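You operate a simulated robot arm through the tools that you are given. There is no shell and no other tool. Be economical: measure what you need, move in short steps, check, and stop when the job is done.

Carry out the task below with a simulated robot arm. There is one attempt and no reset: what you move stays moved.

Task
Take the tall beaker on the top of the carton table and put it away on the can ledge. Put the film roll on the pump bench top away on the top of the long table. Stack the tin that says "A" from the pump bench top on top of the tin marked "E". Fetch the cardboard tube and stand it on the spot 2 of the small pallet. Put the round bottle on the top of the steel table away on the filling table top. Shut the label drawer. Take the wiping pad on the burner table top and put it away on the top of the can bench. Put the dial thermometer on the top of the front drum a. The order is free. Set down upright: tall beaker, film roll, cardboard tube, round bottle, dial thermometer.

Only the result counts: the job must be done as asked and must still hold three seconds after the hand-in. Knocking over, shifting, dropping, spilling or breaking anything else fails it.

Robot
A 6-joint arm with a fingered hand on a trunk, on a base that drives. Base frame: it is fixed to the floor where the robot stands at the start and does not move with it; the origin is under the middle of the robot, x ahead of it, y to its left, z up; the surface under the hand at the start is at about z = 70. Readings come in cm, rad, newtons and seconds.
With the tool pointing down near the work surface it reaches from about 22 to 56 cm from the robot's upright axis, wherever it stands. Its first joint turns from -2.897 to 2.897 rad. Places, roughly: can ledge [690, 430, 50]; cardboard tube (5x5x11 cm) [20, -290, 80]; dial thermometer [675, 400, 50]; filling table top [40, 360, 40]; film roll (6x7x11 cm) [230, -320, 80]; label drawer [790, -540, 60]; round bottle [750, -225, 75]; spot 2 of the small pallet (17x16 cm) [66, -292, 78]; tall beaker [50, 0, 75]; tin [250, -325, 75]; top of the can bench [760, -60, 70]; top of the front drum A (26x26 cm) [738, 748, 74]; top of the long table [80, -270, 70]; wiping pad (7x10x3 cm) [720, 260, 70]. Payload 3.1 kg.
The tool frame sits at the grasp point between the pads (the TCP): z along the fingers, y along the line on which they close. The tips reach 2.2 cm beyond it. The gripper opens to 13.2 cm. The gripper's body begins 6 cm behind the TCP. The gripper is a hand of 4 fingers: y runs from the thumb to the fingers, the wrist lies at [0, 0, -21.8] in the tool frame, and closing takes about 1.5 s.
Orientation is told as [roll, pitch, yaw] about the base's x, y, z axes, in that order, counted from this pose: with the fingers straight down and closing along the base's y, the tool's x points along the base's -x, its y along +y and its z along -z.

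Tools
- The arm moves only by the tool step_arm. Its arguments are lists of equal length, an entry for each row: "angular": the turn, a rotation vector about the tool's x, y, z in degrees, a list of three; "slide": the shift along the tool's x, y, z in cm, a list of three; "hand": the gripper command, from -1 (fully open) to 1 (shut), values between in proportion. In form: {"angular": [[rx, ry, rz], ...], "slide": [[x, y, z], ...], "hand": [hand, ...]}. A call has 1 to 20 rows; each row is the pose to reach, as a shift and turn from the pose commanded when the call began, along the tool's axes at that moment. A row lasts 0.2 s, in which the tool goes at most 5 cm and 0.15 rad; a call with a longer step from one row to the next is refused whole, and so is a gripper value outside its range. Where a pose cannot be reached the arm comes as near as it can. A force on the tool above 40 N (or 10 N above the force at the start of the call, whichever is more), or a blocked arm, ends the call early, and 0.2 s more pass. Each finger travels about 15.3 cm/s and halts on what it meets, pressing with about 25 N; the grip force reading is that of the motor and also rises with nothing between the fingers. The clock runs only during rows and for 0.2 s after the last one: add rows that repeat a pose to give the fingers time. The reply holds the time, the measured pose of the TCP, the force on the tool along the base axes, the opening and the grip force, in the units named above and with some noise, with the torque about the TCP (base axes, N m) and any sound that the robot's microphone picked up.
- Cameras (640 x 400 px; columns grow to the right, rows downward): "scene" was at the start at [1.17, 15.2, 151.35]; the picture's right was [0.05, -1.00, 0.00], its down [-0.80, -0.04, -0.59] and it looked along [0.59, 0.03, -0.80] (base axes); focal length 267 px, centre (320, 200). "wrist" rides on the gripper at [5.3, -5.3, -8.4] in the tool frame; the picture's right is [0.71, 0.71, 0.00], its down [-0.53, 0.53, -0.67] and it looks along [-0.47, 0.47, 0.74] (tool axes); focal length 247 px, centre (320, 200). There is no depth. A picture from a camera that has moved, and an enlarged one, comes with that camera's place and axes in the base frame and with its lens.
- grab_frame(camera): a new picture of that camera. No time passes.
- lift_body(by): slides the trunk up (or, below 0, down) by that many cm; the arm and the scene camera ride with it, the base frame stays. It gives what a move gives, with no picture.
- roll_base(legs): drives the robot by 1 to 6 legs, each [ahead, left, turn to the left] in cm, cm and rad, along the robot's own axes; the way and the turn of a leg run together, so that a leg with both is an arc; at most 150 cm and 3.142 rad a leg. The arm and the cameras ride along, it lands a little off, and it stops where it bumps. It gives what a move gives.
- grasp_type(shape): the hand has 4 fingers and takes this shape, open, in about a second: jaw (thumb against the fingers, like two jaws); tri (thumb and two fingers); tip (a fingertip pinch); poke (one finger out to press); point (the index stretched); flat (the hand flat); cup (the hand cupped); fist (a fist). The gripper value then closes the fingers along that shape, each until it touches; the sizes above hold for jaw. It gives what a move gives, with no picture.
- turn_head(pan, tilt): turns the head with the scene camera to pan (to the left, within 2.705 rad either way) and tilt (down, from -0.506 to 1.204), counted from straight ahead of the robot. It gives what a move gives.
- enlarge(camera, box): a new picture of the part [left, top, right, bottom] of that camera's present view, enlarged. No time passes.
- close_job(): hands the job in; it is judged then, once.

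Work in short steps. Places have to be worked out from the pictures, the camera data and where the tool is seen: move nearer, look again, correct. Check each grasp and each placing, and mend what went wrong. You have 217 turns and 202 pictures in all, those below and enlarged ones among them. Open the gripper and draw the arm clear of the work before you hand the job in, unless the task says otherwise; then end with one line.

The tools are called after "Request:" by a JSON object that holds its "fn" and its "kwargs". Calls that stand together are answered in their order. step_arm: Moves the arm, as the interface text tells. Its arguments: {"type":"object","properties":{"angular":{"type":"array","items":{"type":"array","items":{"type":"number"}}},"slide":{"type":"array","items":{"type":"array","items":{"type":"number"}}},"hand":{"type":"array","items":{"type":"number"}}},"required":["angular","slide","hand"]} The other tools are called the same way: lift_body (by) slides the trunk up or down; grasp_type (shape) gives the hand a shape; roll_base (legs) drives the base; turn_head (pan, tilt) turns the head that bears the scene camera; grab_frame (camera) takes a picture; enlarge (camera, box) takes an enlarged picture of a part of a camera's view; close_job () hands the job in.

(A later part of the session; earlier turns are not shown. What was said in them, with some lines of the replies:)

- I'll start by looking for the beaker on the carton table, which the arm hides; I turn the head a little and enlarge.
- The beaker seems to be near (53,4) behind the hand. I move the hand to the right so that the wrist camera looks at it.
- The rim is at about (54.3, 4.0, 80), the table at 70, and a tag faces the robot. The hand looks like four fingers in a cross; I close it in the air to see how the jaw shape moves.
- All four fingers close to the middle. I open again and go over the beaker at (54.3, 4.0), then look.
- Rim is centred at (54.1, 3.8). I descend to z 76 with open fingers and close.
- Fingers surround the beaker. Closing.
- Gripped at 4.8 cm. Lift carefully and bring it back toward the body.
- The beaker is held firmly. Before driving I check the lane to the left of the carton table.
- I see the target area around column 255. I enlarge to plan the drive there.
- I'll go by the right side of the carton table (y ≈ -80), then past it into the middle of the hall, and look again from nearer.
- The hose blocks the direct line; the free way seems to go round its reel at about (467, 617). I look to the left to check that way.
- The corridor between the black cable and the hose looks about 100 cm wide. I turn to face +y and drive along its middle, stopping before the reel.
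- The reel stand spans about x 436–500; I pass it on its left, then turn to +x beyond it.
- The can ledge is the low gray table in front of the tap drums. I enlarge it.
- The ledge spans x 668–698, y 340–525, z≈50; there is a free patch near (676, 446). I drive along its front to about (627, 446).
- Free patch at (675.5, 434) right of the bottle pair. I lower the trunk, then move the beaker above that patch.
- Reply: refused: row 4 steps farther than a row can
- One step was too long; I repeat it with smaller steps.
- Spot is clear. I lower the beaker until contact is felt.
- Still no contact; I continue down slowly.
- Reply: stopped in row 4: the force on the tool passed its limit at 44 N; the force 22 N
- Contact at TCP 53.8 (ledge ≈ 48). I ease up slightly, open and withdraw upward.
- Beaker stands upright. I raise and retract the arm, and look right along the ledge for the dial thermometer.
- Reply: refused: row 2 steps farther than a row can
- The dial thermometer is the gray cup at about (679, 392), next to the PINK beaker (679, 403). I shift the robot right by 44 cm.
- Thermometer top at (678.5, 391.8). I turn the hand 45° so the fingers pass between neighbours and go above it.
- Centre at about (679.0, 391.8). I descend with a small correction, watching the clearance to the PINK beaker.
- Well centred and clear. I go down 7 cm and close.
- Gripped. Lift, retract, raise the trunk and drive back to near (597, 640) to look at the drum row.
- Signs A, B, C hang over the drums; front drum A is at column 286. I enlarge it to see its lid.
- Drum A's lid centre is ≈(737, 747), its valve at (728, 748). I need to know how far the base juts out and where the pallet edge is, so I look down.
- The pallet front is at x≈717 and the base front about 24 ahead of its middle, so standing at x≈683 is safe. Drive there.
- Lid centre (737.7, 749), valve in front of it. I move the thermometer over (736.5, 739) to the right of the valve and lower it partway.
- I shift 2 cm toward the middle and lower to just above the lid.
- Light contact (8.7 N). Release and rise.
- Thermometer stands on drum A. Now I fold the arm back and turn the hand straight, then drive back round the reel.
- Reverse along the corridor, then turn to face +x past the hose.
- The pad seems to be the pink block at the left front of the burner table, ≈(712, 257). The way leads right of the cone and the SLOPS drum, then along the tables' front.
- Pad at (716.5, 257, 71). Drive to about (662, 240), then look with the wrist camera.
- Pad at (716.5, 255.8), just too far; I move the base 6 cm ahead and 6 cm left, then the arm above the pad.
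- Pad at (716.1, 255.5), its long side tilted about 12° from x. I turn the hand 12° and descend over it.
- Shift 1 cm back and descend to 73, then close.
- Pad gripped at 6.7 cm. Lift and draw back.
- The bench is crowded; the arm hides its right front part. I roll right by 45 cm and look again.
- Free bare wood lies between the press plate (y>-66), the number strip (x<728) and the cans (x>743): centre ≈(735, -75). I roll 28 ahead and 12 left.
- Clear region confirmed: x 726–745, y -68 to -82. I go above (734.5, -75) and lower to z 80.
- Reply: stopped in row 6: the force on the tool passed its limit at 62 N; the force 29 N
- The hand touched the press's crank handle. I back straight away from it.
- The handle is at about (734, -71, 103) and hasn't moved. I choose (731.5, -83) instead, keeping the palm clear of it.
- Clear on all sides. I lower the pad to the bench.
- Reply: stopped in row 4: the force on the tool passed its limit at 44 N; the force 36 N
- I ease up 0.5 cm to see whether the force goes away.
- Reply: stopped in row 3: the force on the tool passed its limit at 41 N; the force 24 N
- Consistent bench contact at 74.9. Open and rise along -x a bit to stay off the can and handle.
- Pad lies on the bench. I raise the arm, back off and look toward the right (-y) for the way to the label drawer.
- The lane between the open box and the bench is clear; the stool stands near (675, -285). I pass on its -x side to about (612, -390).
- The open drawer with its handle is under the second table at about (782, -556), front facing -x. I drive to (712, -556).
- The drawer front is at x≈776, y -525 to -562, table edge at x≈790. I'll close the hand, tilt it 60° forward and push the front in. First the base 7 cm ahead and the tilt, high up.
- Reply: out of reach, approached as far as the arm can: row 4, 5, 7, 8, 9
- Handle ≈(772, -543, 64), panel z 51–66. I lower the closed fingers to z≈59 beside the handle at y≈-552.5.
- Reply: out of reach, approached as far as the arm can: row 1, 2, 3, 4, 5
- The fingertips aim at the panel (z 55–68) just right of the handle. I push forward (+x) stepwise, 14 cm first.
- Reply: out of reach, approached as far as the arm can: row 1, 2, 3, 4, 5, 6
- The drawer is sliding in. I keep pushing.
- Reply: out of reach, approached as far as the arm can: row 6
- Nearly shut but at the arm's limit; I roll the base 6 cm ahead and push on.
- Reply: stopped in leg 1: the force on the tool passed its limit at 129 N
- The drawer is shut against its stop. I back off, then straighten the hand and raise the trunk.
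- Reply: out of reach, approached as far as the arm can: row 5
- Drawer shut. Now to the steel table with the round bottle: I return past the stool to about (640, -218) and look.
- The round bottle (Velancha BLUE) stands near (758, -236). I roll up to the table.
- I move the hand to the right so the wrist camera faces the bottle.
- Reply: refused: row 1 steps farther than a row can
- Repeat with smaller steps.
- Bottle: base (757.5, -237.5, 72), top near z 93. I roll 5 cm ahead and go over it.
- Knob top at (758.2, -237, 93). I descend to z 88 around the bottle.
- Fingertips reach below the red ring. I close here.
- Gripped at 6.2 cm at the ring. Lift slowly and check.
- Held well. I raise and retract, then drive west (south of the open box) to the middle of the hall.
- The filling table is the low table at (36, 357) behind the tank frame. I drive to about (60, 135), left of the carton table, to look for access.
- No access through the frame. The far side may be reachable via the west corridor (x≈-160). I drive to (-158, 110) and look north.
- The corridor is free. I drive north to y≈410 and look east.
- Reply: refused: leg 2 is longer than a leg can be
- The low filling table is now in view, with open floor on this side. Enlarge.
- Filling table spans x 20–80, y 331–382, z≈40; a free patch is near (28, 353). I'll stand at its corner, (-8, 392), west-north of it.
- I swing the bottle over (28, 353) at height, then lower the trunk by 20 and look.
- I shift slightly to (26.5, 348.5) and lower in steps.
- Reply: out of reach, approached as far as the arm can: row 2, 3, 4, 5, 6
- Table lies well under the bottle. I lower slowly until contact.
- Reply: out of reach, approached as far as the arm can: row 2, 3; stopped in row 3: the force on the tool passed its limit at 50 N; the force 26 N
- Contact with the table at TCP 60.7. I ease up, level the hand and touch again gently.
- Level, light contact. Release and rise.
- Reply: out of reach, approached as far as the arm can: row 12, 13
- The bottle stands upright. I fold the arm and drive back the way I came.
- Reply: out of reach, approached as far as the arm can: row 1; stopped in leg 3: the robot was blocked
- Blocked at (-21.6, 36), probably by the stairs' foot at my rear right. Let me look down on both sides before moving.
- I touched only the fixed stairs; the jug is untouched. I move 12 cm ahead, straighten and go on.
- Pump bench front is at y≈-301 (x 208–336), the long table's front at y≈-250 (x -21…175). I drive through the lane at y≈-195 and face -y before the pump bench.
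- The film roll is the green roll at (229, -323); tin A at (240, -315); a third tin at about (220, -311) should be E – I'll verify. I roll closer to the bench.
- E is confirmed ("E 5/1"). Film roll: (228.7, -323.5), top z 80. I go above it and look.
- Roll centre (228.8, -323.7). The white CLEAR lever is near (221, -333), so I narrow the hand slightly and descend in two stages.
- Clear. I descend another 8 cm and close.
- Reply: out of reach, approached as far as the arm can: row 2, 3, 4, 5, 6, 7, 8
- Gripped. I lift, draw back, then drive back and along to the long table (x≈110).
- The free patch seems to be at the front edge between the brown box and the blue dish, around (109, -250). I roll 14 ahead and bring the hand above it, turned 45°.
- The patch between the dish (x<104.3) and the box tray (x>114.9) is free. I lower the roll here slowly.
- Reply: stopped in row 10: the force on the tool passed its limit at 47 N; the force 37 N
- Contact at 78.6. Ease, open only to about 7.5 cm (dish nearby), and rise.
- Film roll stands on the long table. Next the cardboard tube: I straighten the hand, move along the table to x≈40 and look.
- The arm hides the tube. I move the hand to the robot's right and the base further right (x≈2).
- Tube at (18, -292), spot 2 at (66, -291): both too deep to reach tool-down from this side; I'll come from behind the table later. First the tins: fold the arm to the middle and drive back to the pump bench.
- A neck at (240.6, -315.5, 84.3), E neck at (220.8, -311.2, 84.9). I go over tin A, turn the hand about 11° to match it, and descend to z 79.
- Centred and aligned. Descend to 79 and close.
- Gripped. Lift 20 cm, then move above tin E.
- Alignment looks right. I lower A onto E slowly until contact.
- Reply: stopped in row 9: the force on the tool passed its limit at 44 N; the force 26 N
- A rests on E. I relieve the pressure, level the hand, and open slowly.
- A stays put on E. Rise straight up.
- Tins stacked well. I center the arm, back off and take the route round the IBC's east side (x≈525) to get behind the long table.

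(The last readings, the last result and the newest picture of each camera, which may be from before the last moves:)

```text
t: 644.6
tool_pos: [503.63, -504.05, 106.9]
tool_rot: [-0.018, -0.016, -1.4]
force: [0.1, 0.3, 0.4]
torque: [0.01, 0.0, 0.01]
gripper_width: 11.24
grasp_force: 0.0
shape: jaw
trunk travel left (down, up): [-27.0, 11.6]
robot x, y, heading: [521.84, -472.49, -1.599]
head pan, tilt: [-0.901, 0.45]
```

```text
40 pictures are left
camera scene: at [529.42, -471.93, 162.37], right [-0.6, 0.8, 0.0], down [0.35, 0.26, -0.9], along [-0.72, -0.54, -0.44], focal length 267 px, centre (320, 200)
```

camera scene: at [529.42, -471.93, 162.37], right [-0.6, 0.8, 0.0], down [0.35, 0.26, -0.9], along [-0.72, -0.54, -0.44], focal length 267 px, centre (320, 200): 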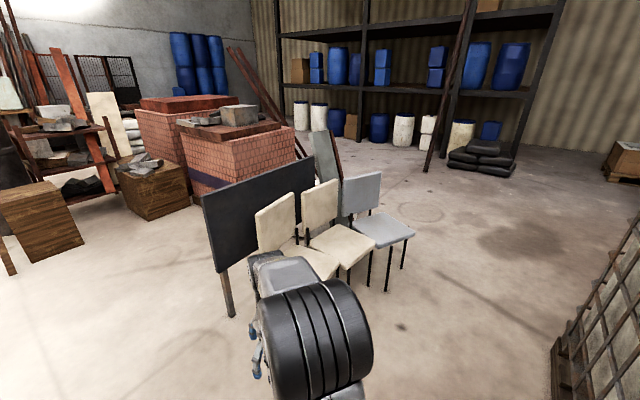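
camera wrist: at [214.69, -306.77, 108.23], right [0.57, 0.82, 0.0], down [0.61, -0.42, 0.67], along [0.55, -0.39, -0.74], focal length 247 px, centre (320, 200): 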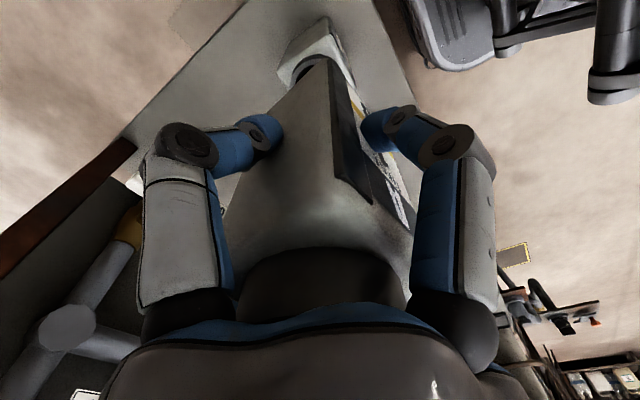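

The lane between chairs (y<-515) and IBC (y>-424) is clear at y≈-470. I turn west and drive through to behind the long table.

Request:
{"fn": "roll_base", "kwargs": {"legs": [[0, 0, -1.543], [145, 0, 0], [145, 0, 0], [110, -30, 0], [75, -40, 0], [0, 0, -1.571]]}}

Request:
{"fn": "turn_head", "kwargs": {"pan": 0.0, "tilt": 0.7}}

Request:
{"fn": "grab_frame", "kwargs": {"camera": "scene"}}

```text
t: 675.7
tool_pos: [65.22, -368.83, 106.75]
tool_rot: [-0.018, -0.015, 1.775]
force: [-0.1, 0.0, 0.2]
torque: [-0.03, 0.01, -0.02]
gripper_width: 11.2
grasp_force: 0.0
shape: jaw
trunk travel left (down, up): [-27.0, 11.6]
robot x, y, heading: [47.57, -401.42, 1.572]
head pan, tilt: [-0.901, 0.45]
```

```text
t: 676.9
tool_pos: [65.22, -368.79, 106.83]
tool_rot: [-0.019, -0.016, 1.774]
force: [0.4, 0.1, 0.2]
torque: [-0.02, 0.0, 0.01]
gripper_width: 11.19
grasp_force: 0.0
shape: jaw
trunk travel left (down, up): [-27.0, 11.6]
robot x, y, heading: [47.46, -401.19, 1.576]
head pan, tilt: [0.0, 0.7]
```

```text
39 pictures are left
camera scene: at [32.85, -398.89, 160.16], right [1.0, 0.0, 0.0], down [0.0, -0.64, -0.77], along [0.0, 0.77, -0.64], focal length 267 px, centre (320, 200)
```

scene: 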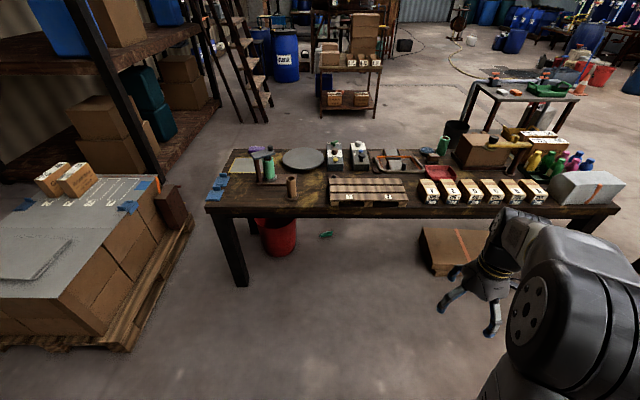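

From behind, tube and pallet are close to the back edge. I straighten the hand, bring it to the left and roll up to y≈-336.

Request:
{"fn": "step_arm", "kwargs": {"angular": [[0, 0, 3], [-0.3, -0.6, 6], [-0.7, -1.2, 9], [-0.7, -1.2, 11.4], [-0.7, -1.2, 11.4], [-0.7, -1.2, 11.4]], "slide": [[-1, 4, 0], [-2, 8, 0], [-3, 12, 0], [-4, 16, 0], [-5, 20, 0], [-6, 24, 0]], "hand": [-0.5, -0.5, -0.5, -0.5, -0.5, -0.5]}}

Request:
{"fn": "roll_base", "kwargs": {"legs": [[40, 3, -0.004], [25, 2, 0]]}}

Request:
{"fn": "turn_head", "kwargs": {"pan": -0.15, "tilt": 0.95}}

Request:
{"fn": "grab_frame", "kwargs": {"camera": "scene"}}

Request:
{"fn": "grab_frame", "kwargs": {"camera": "wrist"}}

```text
t: 678.3
tool_pos: [40.31, -367.77, 106.54]
tool_rot: [-0.002, -0.04, 1.575]
force: [-0.4, 0.7, 0.4]
torque: [0.01, -0.03, 0.01]
gripper_width: 9.93
grasp_force: 0.0
shape: jaw
trunk travel left (down, up): [-27.0, 11.6]
robot x, y, heading: [47.61, -401.54, 1.579]
head pan, tilt: [0.0, 0.7]
```

```text
t: 682.2
tool_pos: [35.26, -302.51, 106.5]
tool_rot: [-0.001, -0.039, 1.57]
force: [0.4, 0.7, 1.0]
torque: [-0.01, -0.02, 0.0]
gripper_width: 9.93
grasp_force: 0.1
shape: jaw
trunk travel left (down, up): [-27.0, 11.6]
robot x, y, heading: [42.65, -336.26, 1.576]
head pan, tilt: [0.0, 0.7]
```

```text
t: 683.0
tool_pos: [35.27, -302.74, 106.53]
tool_rot: [0.001, -0.039, 1.57]
force: [0.5, 0.8, -0.4]
torque: [0.0, 0.02, -0.02]
gripper_width: 9.94
grasp_force: 0.1
shape: jaw
trunk travel left (down, up): [-27.0, 11.6]
robot x, y, heading: [42.43, -336.53, 1.573]
head pan, tilt: [-0.15, 0.949]
```

```text
38 pictures are left
camera scene: at [28.69, -335.04, 158.18], right [0.99, -0.15, 0.0], down [-0.12, -0.8, -0.58], along [0.09, 0.58, -0.81], focal length 267 px, centre (320, 200)
```

scene: 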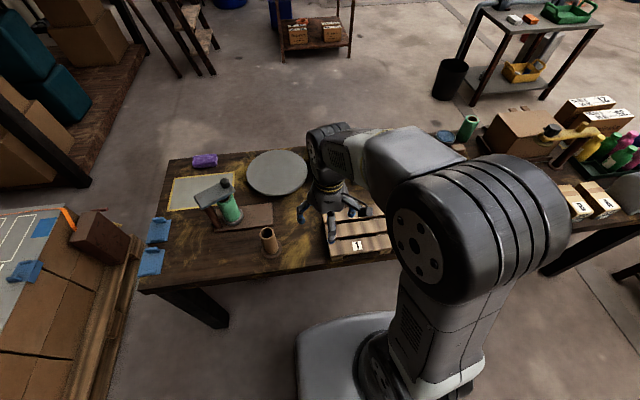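

```text
37 pictures are left
camera wrist: at [40.58, -308.22, 114.68], right [-0.71, -0.71, -0.03], down [-0.53, 0.5, 0.69], along [-0.47, 0.5, -0.73], focal length 247 px, centre (320, 200)
```

wrist: 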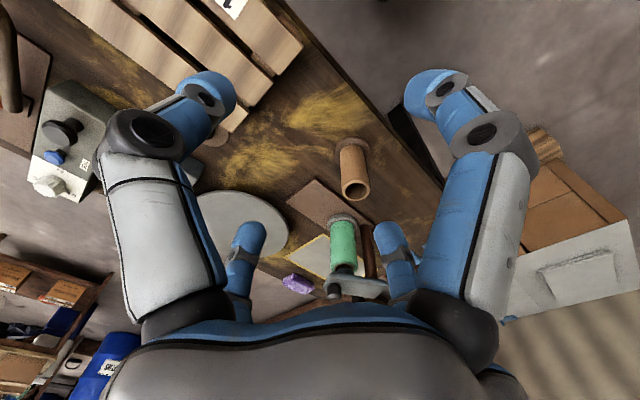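

Tube top at (18.2, -292.2, 83.2). I level the hand and go above it to z 92.

Request:
{"fn": "step_arm", "kwargs": {"angular": [[-1, 0, 0], [-2.2, 0, 0], [-2.2, 0, 0], [-2.2, 0, 0], [-2.2, 0, 0], [-2.2, 0, 0], [-2.2, 0, 0], [-2.2, 0, 0]], "slide": [[-2, 3.4, 0], [-4, 6.8, 0], [-6, 10.2, 0], [-8, 13.6, 0], [-10.5, 17.1, 0], [-10.5, 17.1, 4], [-10.5, 17.1, 8], [-10.5, 17.1, 12]], "hand": [-0.5, -0.5, -0.5, -0.5, -0.5, -0.5, -0.5, -0.5]}}

Request:
{"fn": "grab_frame", "kwargs": {"camera": "wrist"}}

```text
t: 684.8
tool_pos: [18.25, -291.61, 94.92]
tool_rot: [0.039, -0.039, 1.572]
force: [0.5, 0.0, -0.1]
torque: [0.01, 0.0, -0.02]
gripper_width: 9.91
grasp_force: 0.0
shape: jaw
trunk travel left (down, up): [-27.0, 11.6]
robot x, y, heading: [42.79, -336.42, 1.57]
head pan, tilt: [-0.15, 0.949]
```

```text
36 pictures are left
camera wrist: at [23.72, -297.18, 102.74], right [-0.71, -0.71, 0.0], down [-0.5, 0.5, 0.71], along [-0.5, 0.5, -0.71], focal length 247 px, centre (320, 200)
```

wrist: 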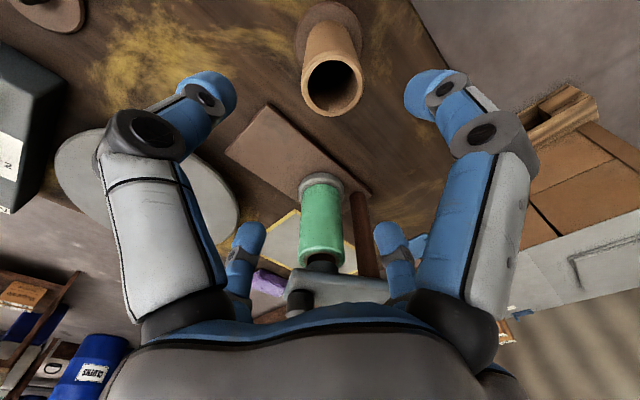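

I had the tilt axes mixed up; I now level properly (both tilts 2.2°) before descending.

Request:
{"fn": "step_arm", "kwargs": {"angular": [[1.1, 1.1, 0], [2.2, 2.2, 0], [2.2, 2.2, 0]], "slide": [[0.5, 0.2, 0], [1, 0.3, 0], [1, 0.3, 0]], "hand": [-0.5, -0.5, -0.5]}}

Request:
{"fn": "grab_frame", "kwargs": {"camera": "wrist"}}

```text
t: 685.6
tool_pos: [17.85, -292.65, 94.9]
tool_rot: [0.0, 0.0, 1.571]
force: [0.6, 0.5, -0.2]
torque: [-0.02, 0.01, 0.0]
gripper_width: 9.94
grasp_force: 0.1
shape: jaw
trunk travel left (down, up): [-27.0, 11.6]
robot x, y, heading: [42.31, -336.17, 1.573]
head pan, tilt: [-0.15, 0.949]
```

```text
35 pictures are left
camera wrist: at [23.17, -297.92, 103.22], right [-0.71, -0.71, 0.0], down [-0.53, 0.53, 0.67], along [-0.47, 0.47, -0.74], focal length 247 px, centre (320, 200)
```

wrist: 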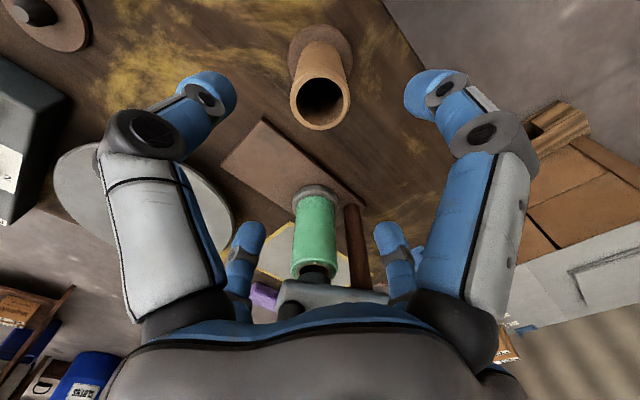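

Well centred. Descend to 79 and close.

Request:
{"fn": "step_arm", "kwargs": {"angular": [[0, 0, 0], [0, 0, 0], [0, 0, 0], [0, 0, 0], [0, 0, 0], [0, 0, 0], [0, 0, 0], [0, 0, 0], [0, 0, 0], [0, 0, 0]], "slide": [[0, 0, 4], [0, 0, 8], [0, -0.2, 12], [0, -0.2, 15.7], [0, -0.2, 15.7], [0, -0.2, 15.7], [0, -0.2, 15.7], [0, -0.2, 15.7], [0, -0.2, 15.7], [0, -0.2, 15.7]], "hand": [-0.5, -0.5, -0.5, -0.5, -0.1, 0.3, 0.7, 1, 1, 1]}}

Request:
{"fn": "grab_frame", "kwargs": {"camera": "wrist"}}

```text
t: 687.8
tool_pos: [18.16, -292.73, 79.22]
tool_rot: [0.0, 0.0, 1.573]
force: [0.0, -0.4, 0.1]
torque: [-0.01, 0.02, -0.01]
gripper_width: 4.13
grasp_force: 25.5
shape: jaw
trunk travel left (down, up): [-27.0, 11.6]
robot x, y, heading: [42.54, -336.22, 1.574]
head pan, tilt: [-0.15, 0.949]
```

```text
34 pictures are left
camera wrist: at [23.46, -297.94, 87.62], right [-0.71, -0.71, 0.0], down [-0.53, 0.53, 0.67], along [-0.47, 0.47, -0.74], focal length 247 px, centre (320, 200)
```

wrist: 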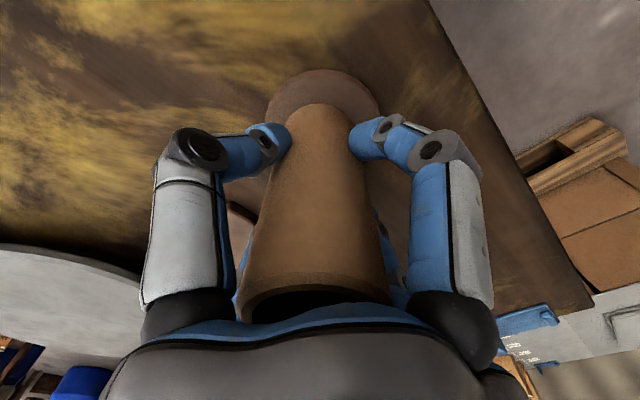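

Gripped. Lift straight off and carry it over to spot 2 at (66, -292).

Request:
{"fn": "step_arm", "kwargs": {"angular": [[0, 0, 0], [0, 0, 0], [0, 0, 0], [0, 0, 0], [0, 0, 0], [0, 0, 0], [0, 0, 0]], "slide": [[0, 0, -2], [0, 0, -5], [0, 0, -9], [0, 0, -13], [0, 0, -17], [0, 0, -21], [0, 0, -24]], "hand": [1, 1, 1, 1, 1, 1, 1]}}

Request:
{"fn": "step_arm", "kwargs": {"angular": [[0, 0, 0], [0, 0, 0], [0, 0, 0], [0, 0, 0], [0, 0, 0], [0, 0, 0], [0, 0, 0], [0, 0, 0], [0, 0, 0], [0, 0, 0], [0, 0, 0], [0, 0, 0]], "slide": [[2, -4, 0], [4, -8, 0], [6, -12, 0], [6, -16, 0], [6, -20, 0], [6, -24, 0], [6, -28, 0], [5, -32, 0], [4, -36, 0], [2, -40, 0], [0, -44, 0], [-0.8, -47.8, 0]], "hand": [1, 1, 1, 1, 1, 1, 1, 1, 1, 1, 1, 1]}}

Request:
{"fn": "grab_frame", "kwargs": {"camera": "wrist"}}

Request:
{"fn": "grab_frame", "kwargs": {"camera": "scene"}}

```text
t: 689.4
tool_pos: [18.24, -292.81, 103.34]
tool_rot: [0.0, 0.0, 1.573]
force: [0.7, 0.0, -0.5]
torque: [0.0, 0.03, 0.01]
gripper_width: 4.1
grasp_force: 25.2
shape: jaw
trunk travel left (down, up): [-27.0, 11.6]
robot x, y, heading: [42.45, -336.31, 1.574]
head pan, tilt: [-0.15, 0.949]
```

```text
t: 692.0
tool_pos: [66.13, -291.82, 103.24]
tool_rot: [-0.001, -0.001, 1.571]
force: [-0.1, -0.4, -0.7]
torque: [-0.02, 0.03, 0.0]
gripper_width: 4.13
grasp_force: 24.8
shape: jaw
trunk travel left (down, up): [-27.0, 11.6]
robot x, y, heading: [42.41, -336.1, 1.568]
head pan, tilt: [-0.15, 0.949]
```

```text
33 pictures are left
camera wrist: at [71.4, -297.11, 111.58], right [-0.71, -0.71, 0.0], down [-0.53, 0.53, 0.67], along [-0.47, 0.47, -0.74], focal length 247 px, centre (320, 200)
```

wrist: 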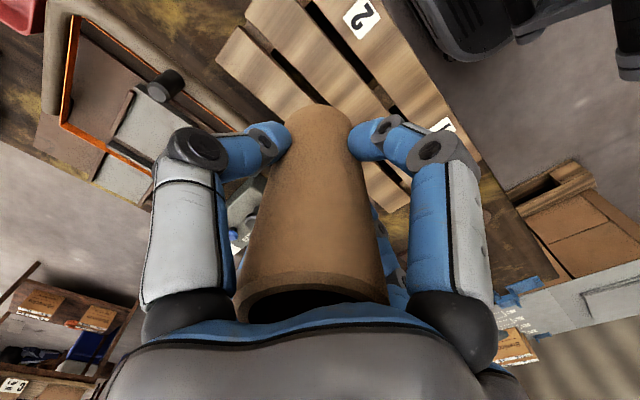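

```text
32 pictures are left
camera scene: at [28.83, -334.98, 158.19], right [0.99, -0.15, 0.0], down [-0.12, -0.8, -0.58], along [0.09, 0.58, -0.81], focal length 267 px, centre (320, 200)
```

scene: 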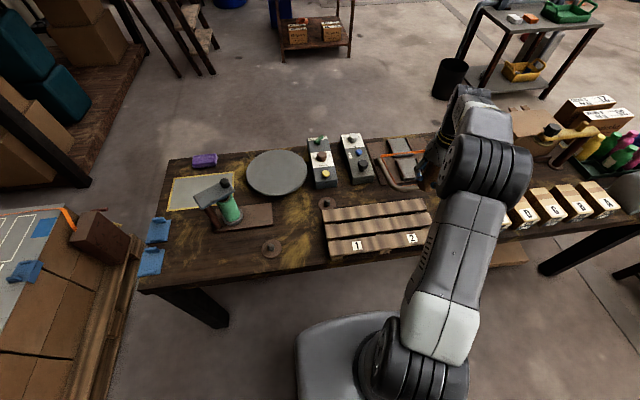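

Above spot 2 (label 2 at x≈65.6, slat centre y≈-291.5). I lower until contact.

Request:
{"fn": "step_arm", "kwargs": {"angular": [[0, 0, 0], [0, 0, 0], [0, 0, 0], [0, 0, 0], [0, 0, 0], [0, 0, 0], [0, 0, 0], [0, 0, 0], [0, 0, 0], [0, 0, 0], [0, 0, 0], [0, 0, 0]], "slide": [[0, 0.1, 4], [0, 0.1, 8], [0, 0.1, 12], [0, 0.1, 15.5], [0, 0.1, 17], [0, 0.1, 17.5], [0, 0.1, 18], [0, 0.1, 18.4], [0, 0.1, 18.8], [0, 0.1, 19.2], [0, 0.1, 19.6], [0, 0.1, 20]], "hand": [1, 1, 1, 1, 1, 1, 1, 1, 1, 1, 1, 1]}}

Request:
{"fn": "enlarge", "kwargs": {"camera": "scene", "box": [300, 130, 480, 270]}}

```text
t: 694.6
tool_pos: [65.73, -291.84, 83.16]
tool_rot: [-0.001, 0.001, 1.573]
force: [-0.1, -0.4, -0.5]
torque: [0.0, -0.03, -0.03]
gripper_width: 4.11
grasp_force: 25.1
shape: jaw
trunk travel left (down, up): [-27.0, 11.6]
robot x, y, heading: [42.44, -336.31, 1.571]
head pan, tilt: [-0.15, 0.949]
```

```text
2.86 times, centred on (390, 200) of scene
camera zoom: at [28.71, -335.0, 158.18], right [0.99, -0.15, 0.0], down [-0.12, -0.8, -0.58], along [0.09, 0.58, -0.81], focal length 763 px, centre (120, 200)
```

zoom: 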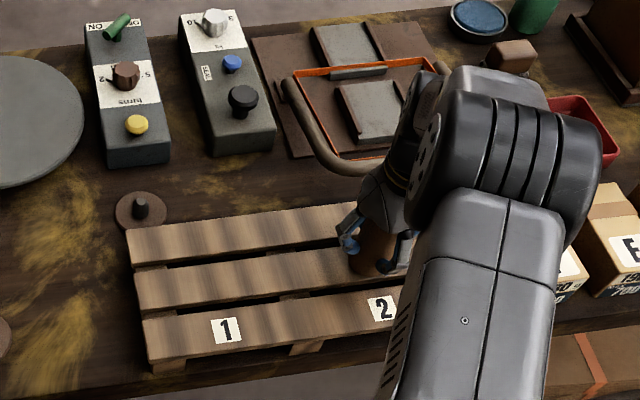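

No contact yet; continue slowly.

Request:
{"fn": "step_arm", "kwargs": {"angular": [[0, 0, 0], [0, 0, 0], [0, 0, 0], [0, 0, 0], [0, 0, 0], [0, 0, 0], [0, 0, 0], [0, 0, 0]], "slide": [[0, 0, 0.3], [0, 0, 0.6], [0, 0, 0.9], [0, 0, 1.2], [0, 0, 1.5], [0, 0, 1.8], [0, 0, 2.1], [0, 0, 2.4]], "hand": [1, 1, 1, 1, 1, 1, 1, 1]}}

```text
t: 695.5
tool_pos: [65.85, -291.61, 82.86]
tool_rot: [-0.008, -0.013, 1.573]
force: [-1.7, -6.1, 23.3]
torque: [-0.13, -0.17, -0.07]
gripper_width: 4.29
grasp_force: 24.8
shape: jaw
trunk travel left (down, up): [-27.0, 11.6]
robot x, y, heading: [42.65, -336.47, 1.57]
head pan, tilt: [-0.15, 0.949]
stopped in row 4: the force on the tool passed its limit at 44 N (the readings are from after the stop); the commanded pose is now the measured one
```

Contact at 82.9. Ease up, level, release and rise.

Request:
{"fn": "step_arm", "kwargs": {"angular": [[-0.4, 0.7, 0], [-0.4, 0.7, 0], [-0.4, 0.7, 0], [-0.4, 0.7, 0], [-0.4, 0.7, 0], [-0.4, 0.7, 0], [-0.4, 0.7, 0], [-0.4, 0.7, 0], [-0.4, 0.7, 0], [-0.4, 0.7, 0], [-0.4, 0.7, 0], [-0.4, 0.7, 0]], "slide": [[0, 0, -0.3], [0, 0, -0.3], [0, 0, -0.3], [0, 0, -0.3], [0, 0, -0.3], [0, 0, -0.3], [0, 0, -1.5], [0, 0, -4], [0, 0, -8], [0, 0, -12], [0, 0, -16], [0, 0, -20]], "hand": [1, 0.8, 0.6, 0.3, 0, -0.3, -0.3, -0.3, -0.3, -0.3, -0.3, -0.3]}}

Request:
{"fn": "enlarge", "kwargs": {"camera": "scene", "box": [300, 130, 480, 270]}}

Request:
{"fn": "grab_frame", "kwargs": {"camera": "wrist"}}

```text
t: 698.1
tool_pos: [65.68, -291.68, 102.61]
tool_rot: [0.003, 0.006, 1.573]
force: [-0.3, 0.5, 0.0]
torque: [-0.01, 0.01, 0.0]
gripper_width: 8.51
grasp_force: 0.1
shape: jaw
trunk travel left (down, up): [-27.0, 11.6]
robot x, y, heading: [42.33, -336.25, 1.569]
head pan, tilt: [-0.15, 0.949]
```

```text
2.86 times, centred on (390, 200) of scene
camera zoom: at [28.67, -335.07, 158.18], right [0.99, -0.15, 0.0], down [-0.12, -0.8, -0.58], along [0.09, 0.58, -0.81], focal length 763 px, centre (120, 200)
```

zoom: 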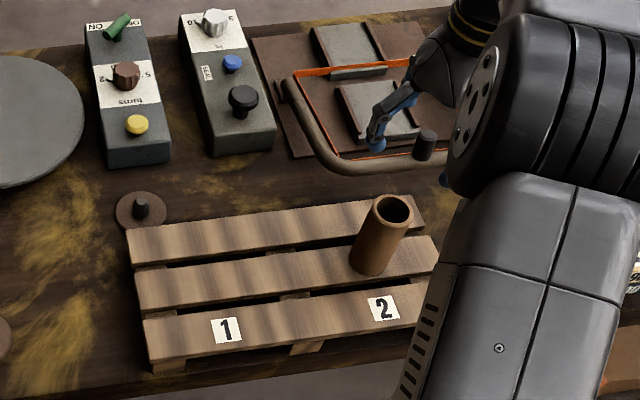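

```text
29 pictures are left
camera wrist: at [70.99, -296.94, 111.0], right [-0.71, -0.71, 0.01], down [-0.53, 0.53, 0.67], along [-0.48, 0.47, -0.74], focal length 247 px, centre (320, 200)
```

wrist: 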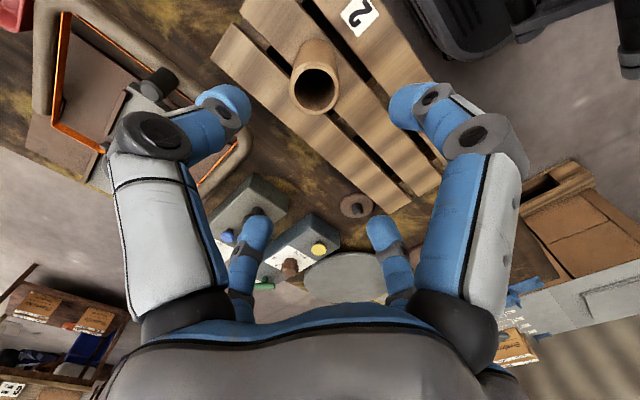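

Tube stands on spot 2. I back away from the table with the hand open.

Request:
{"fn": "step_arm", "kwargs": {"angular": [[0, 0, 0], [0, 0, 0], [0, 0, 0]], "slide": [[4, 0, -2], [8, 0, -3], [12, 0, -3]], "hand": [-1, -1, -1]}}

Request:
{"fn": "roll_base", "kwargs": {"legs": [[-45, 0, 0]]}}

Request:
{"fn": "turn_head", "kwargs": {"pan": -0.4, "tilt": 0.6}}

Request:
{"fn": "grab_frame", "kwargs": {"camera": "scene"}}

```text
t: 698.9
tool_pos: [65.9, -303.74, 105.73]
tool_rot: [0.001, 0.004, 1.574]
force: [-0.3, -0.9, -0.3]
torque: [0.01, -0.02, 0.02]
gripper_width: 13.21
grasp_force: 0.1
shape: jaw
trunk travel left (down, up): [-27.0, 11.6]
robot x, y, heading: [42.42, -336.2, 1.571]
head pan, tilt: [-0.15, 0.949]
```

```text
t: 701.6
tool_pos: [65.88, -349.29, 105.79]
tool_rot: [0.003, 0.004, 1.567]
force: [0.2, -0.4, 0.4]
torque: [-0.01, 0.0, 0.0]
gripper_width: 13.2
grasp_force: 0.2
shape: jaw
trunk travel left (down, up): [-27.0, 11.6]
robot x, y, heading: [42.52, -381.34, 1.569]
head pan, tilt: [-0.15, 0.949]
```

```text
t: 702.5
tool_pos: [65.88, -348.96, 105.78]
tool_rot: [0.0, 0.002, 1.569]
force: [0.0, -1.2, 0.1]
torque: [0.02, 0.05, -0.02]
gripper_width: 13.18
grasp_force: 0.0
shape: jaw
trunk travel left (down, up): [-27.0, 11.6]
robot x, y, heading: [42.51, -381.49, 1.576]
head pan, tilt: [-0.4, 0.6]
```

```text
28 pictures are left
camera scene: at [31.08, -379.32, 161.01], right [0.92, -0.39, 0.0], down [-0.22, -0.52, -0.82], along [0.32, 0.76, -0.57], focal length 267 px, centre (320, 200)
```

scene: 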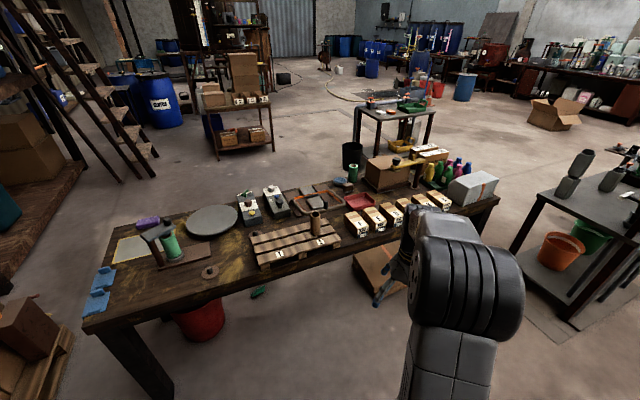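

Everything on the table stands; the stacked tins look slanted in this wide view, so I enlarge them.

Request:
{"fn": "enlarge", "kwargs": {"camera": "scene", "box": [530, 130, 640, 220]}}

Request:
{"fn": "enlarge", "kwargs": {"camera": "scene", "box": [240, 140, 430, 270]}}

```text
4.44 times, centred on (585, 175) of scene
camera zoom: at [31.08, -379.32, 161.01], right [0.92, -0.39, 0.0], down [-0.22, -0.52, -0.82], along [0.32, 0.76, -0.57], focal length 1186 px, centre (-858, 311)
```

zoom: 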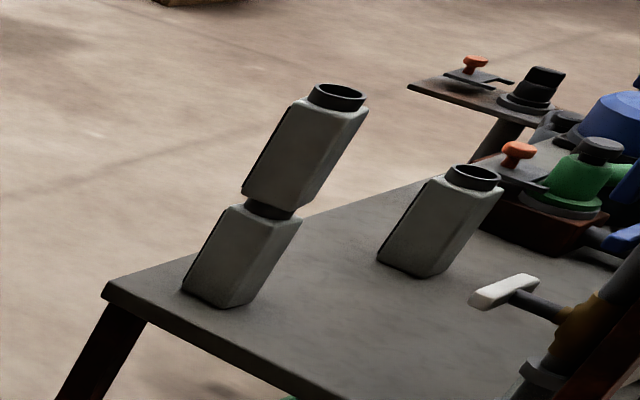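

```text
3.08 times, centred on (335, 205) of scene
camera zoom: at [31.08, -379.32, 161.01], right [0.92, -0.39, 0.0], down [-0.22, -0.52, -0.82], along [0.32, 0.76, -0.57], focal length 821 px, centre (274, 185)
```

zoom: 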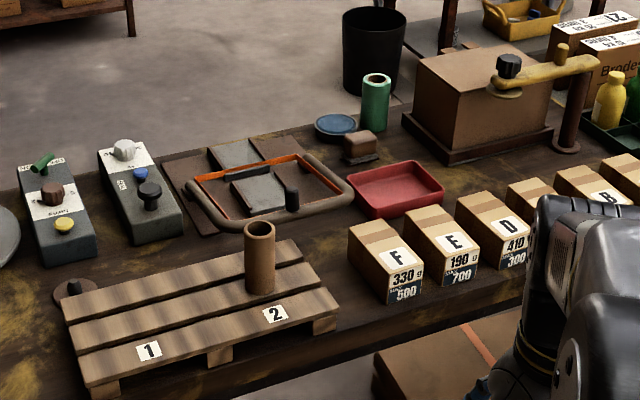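

The slant is only lens perspective: the stack leans the same way as the tin beside it. The tube and the film roll stand upright, and every item is placed, so I hand in.

Request:
{"fn": "close_job", "kwargs": {}}

```text
The job is handed in.
```

I did all eight parts of the job and handed it in, with the hand open and the arm clear. The judging result isn't back, and each placement looked right when I last saw it. The robot touched the press handle on the can bench and the stairs during the work; I saw nothing shift either time.
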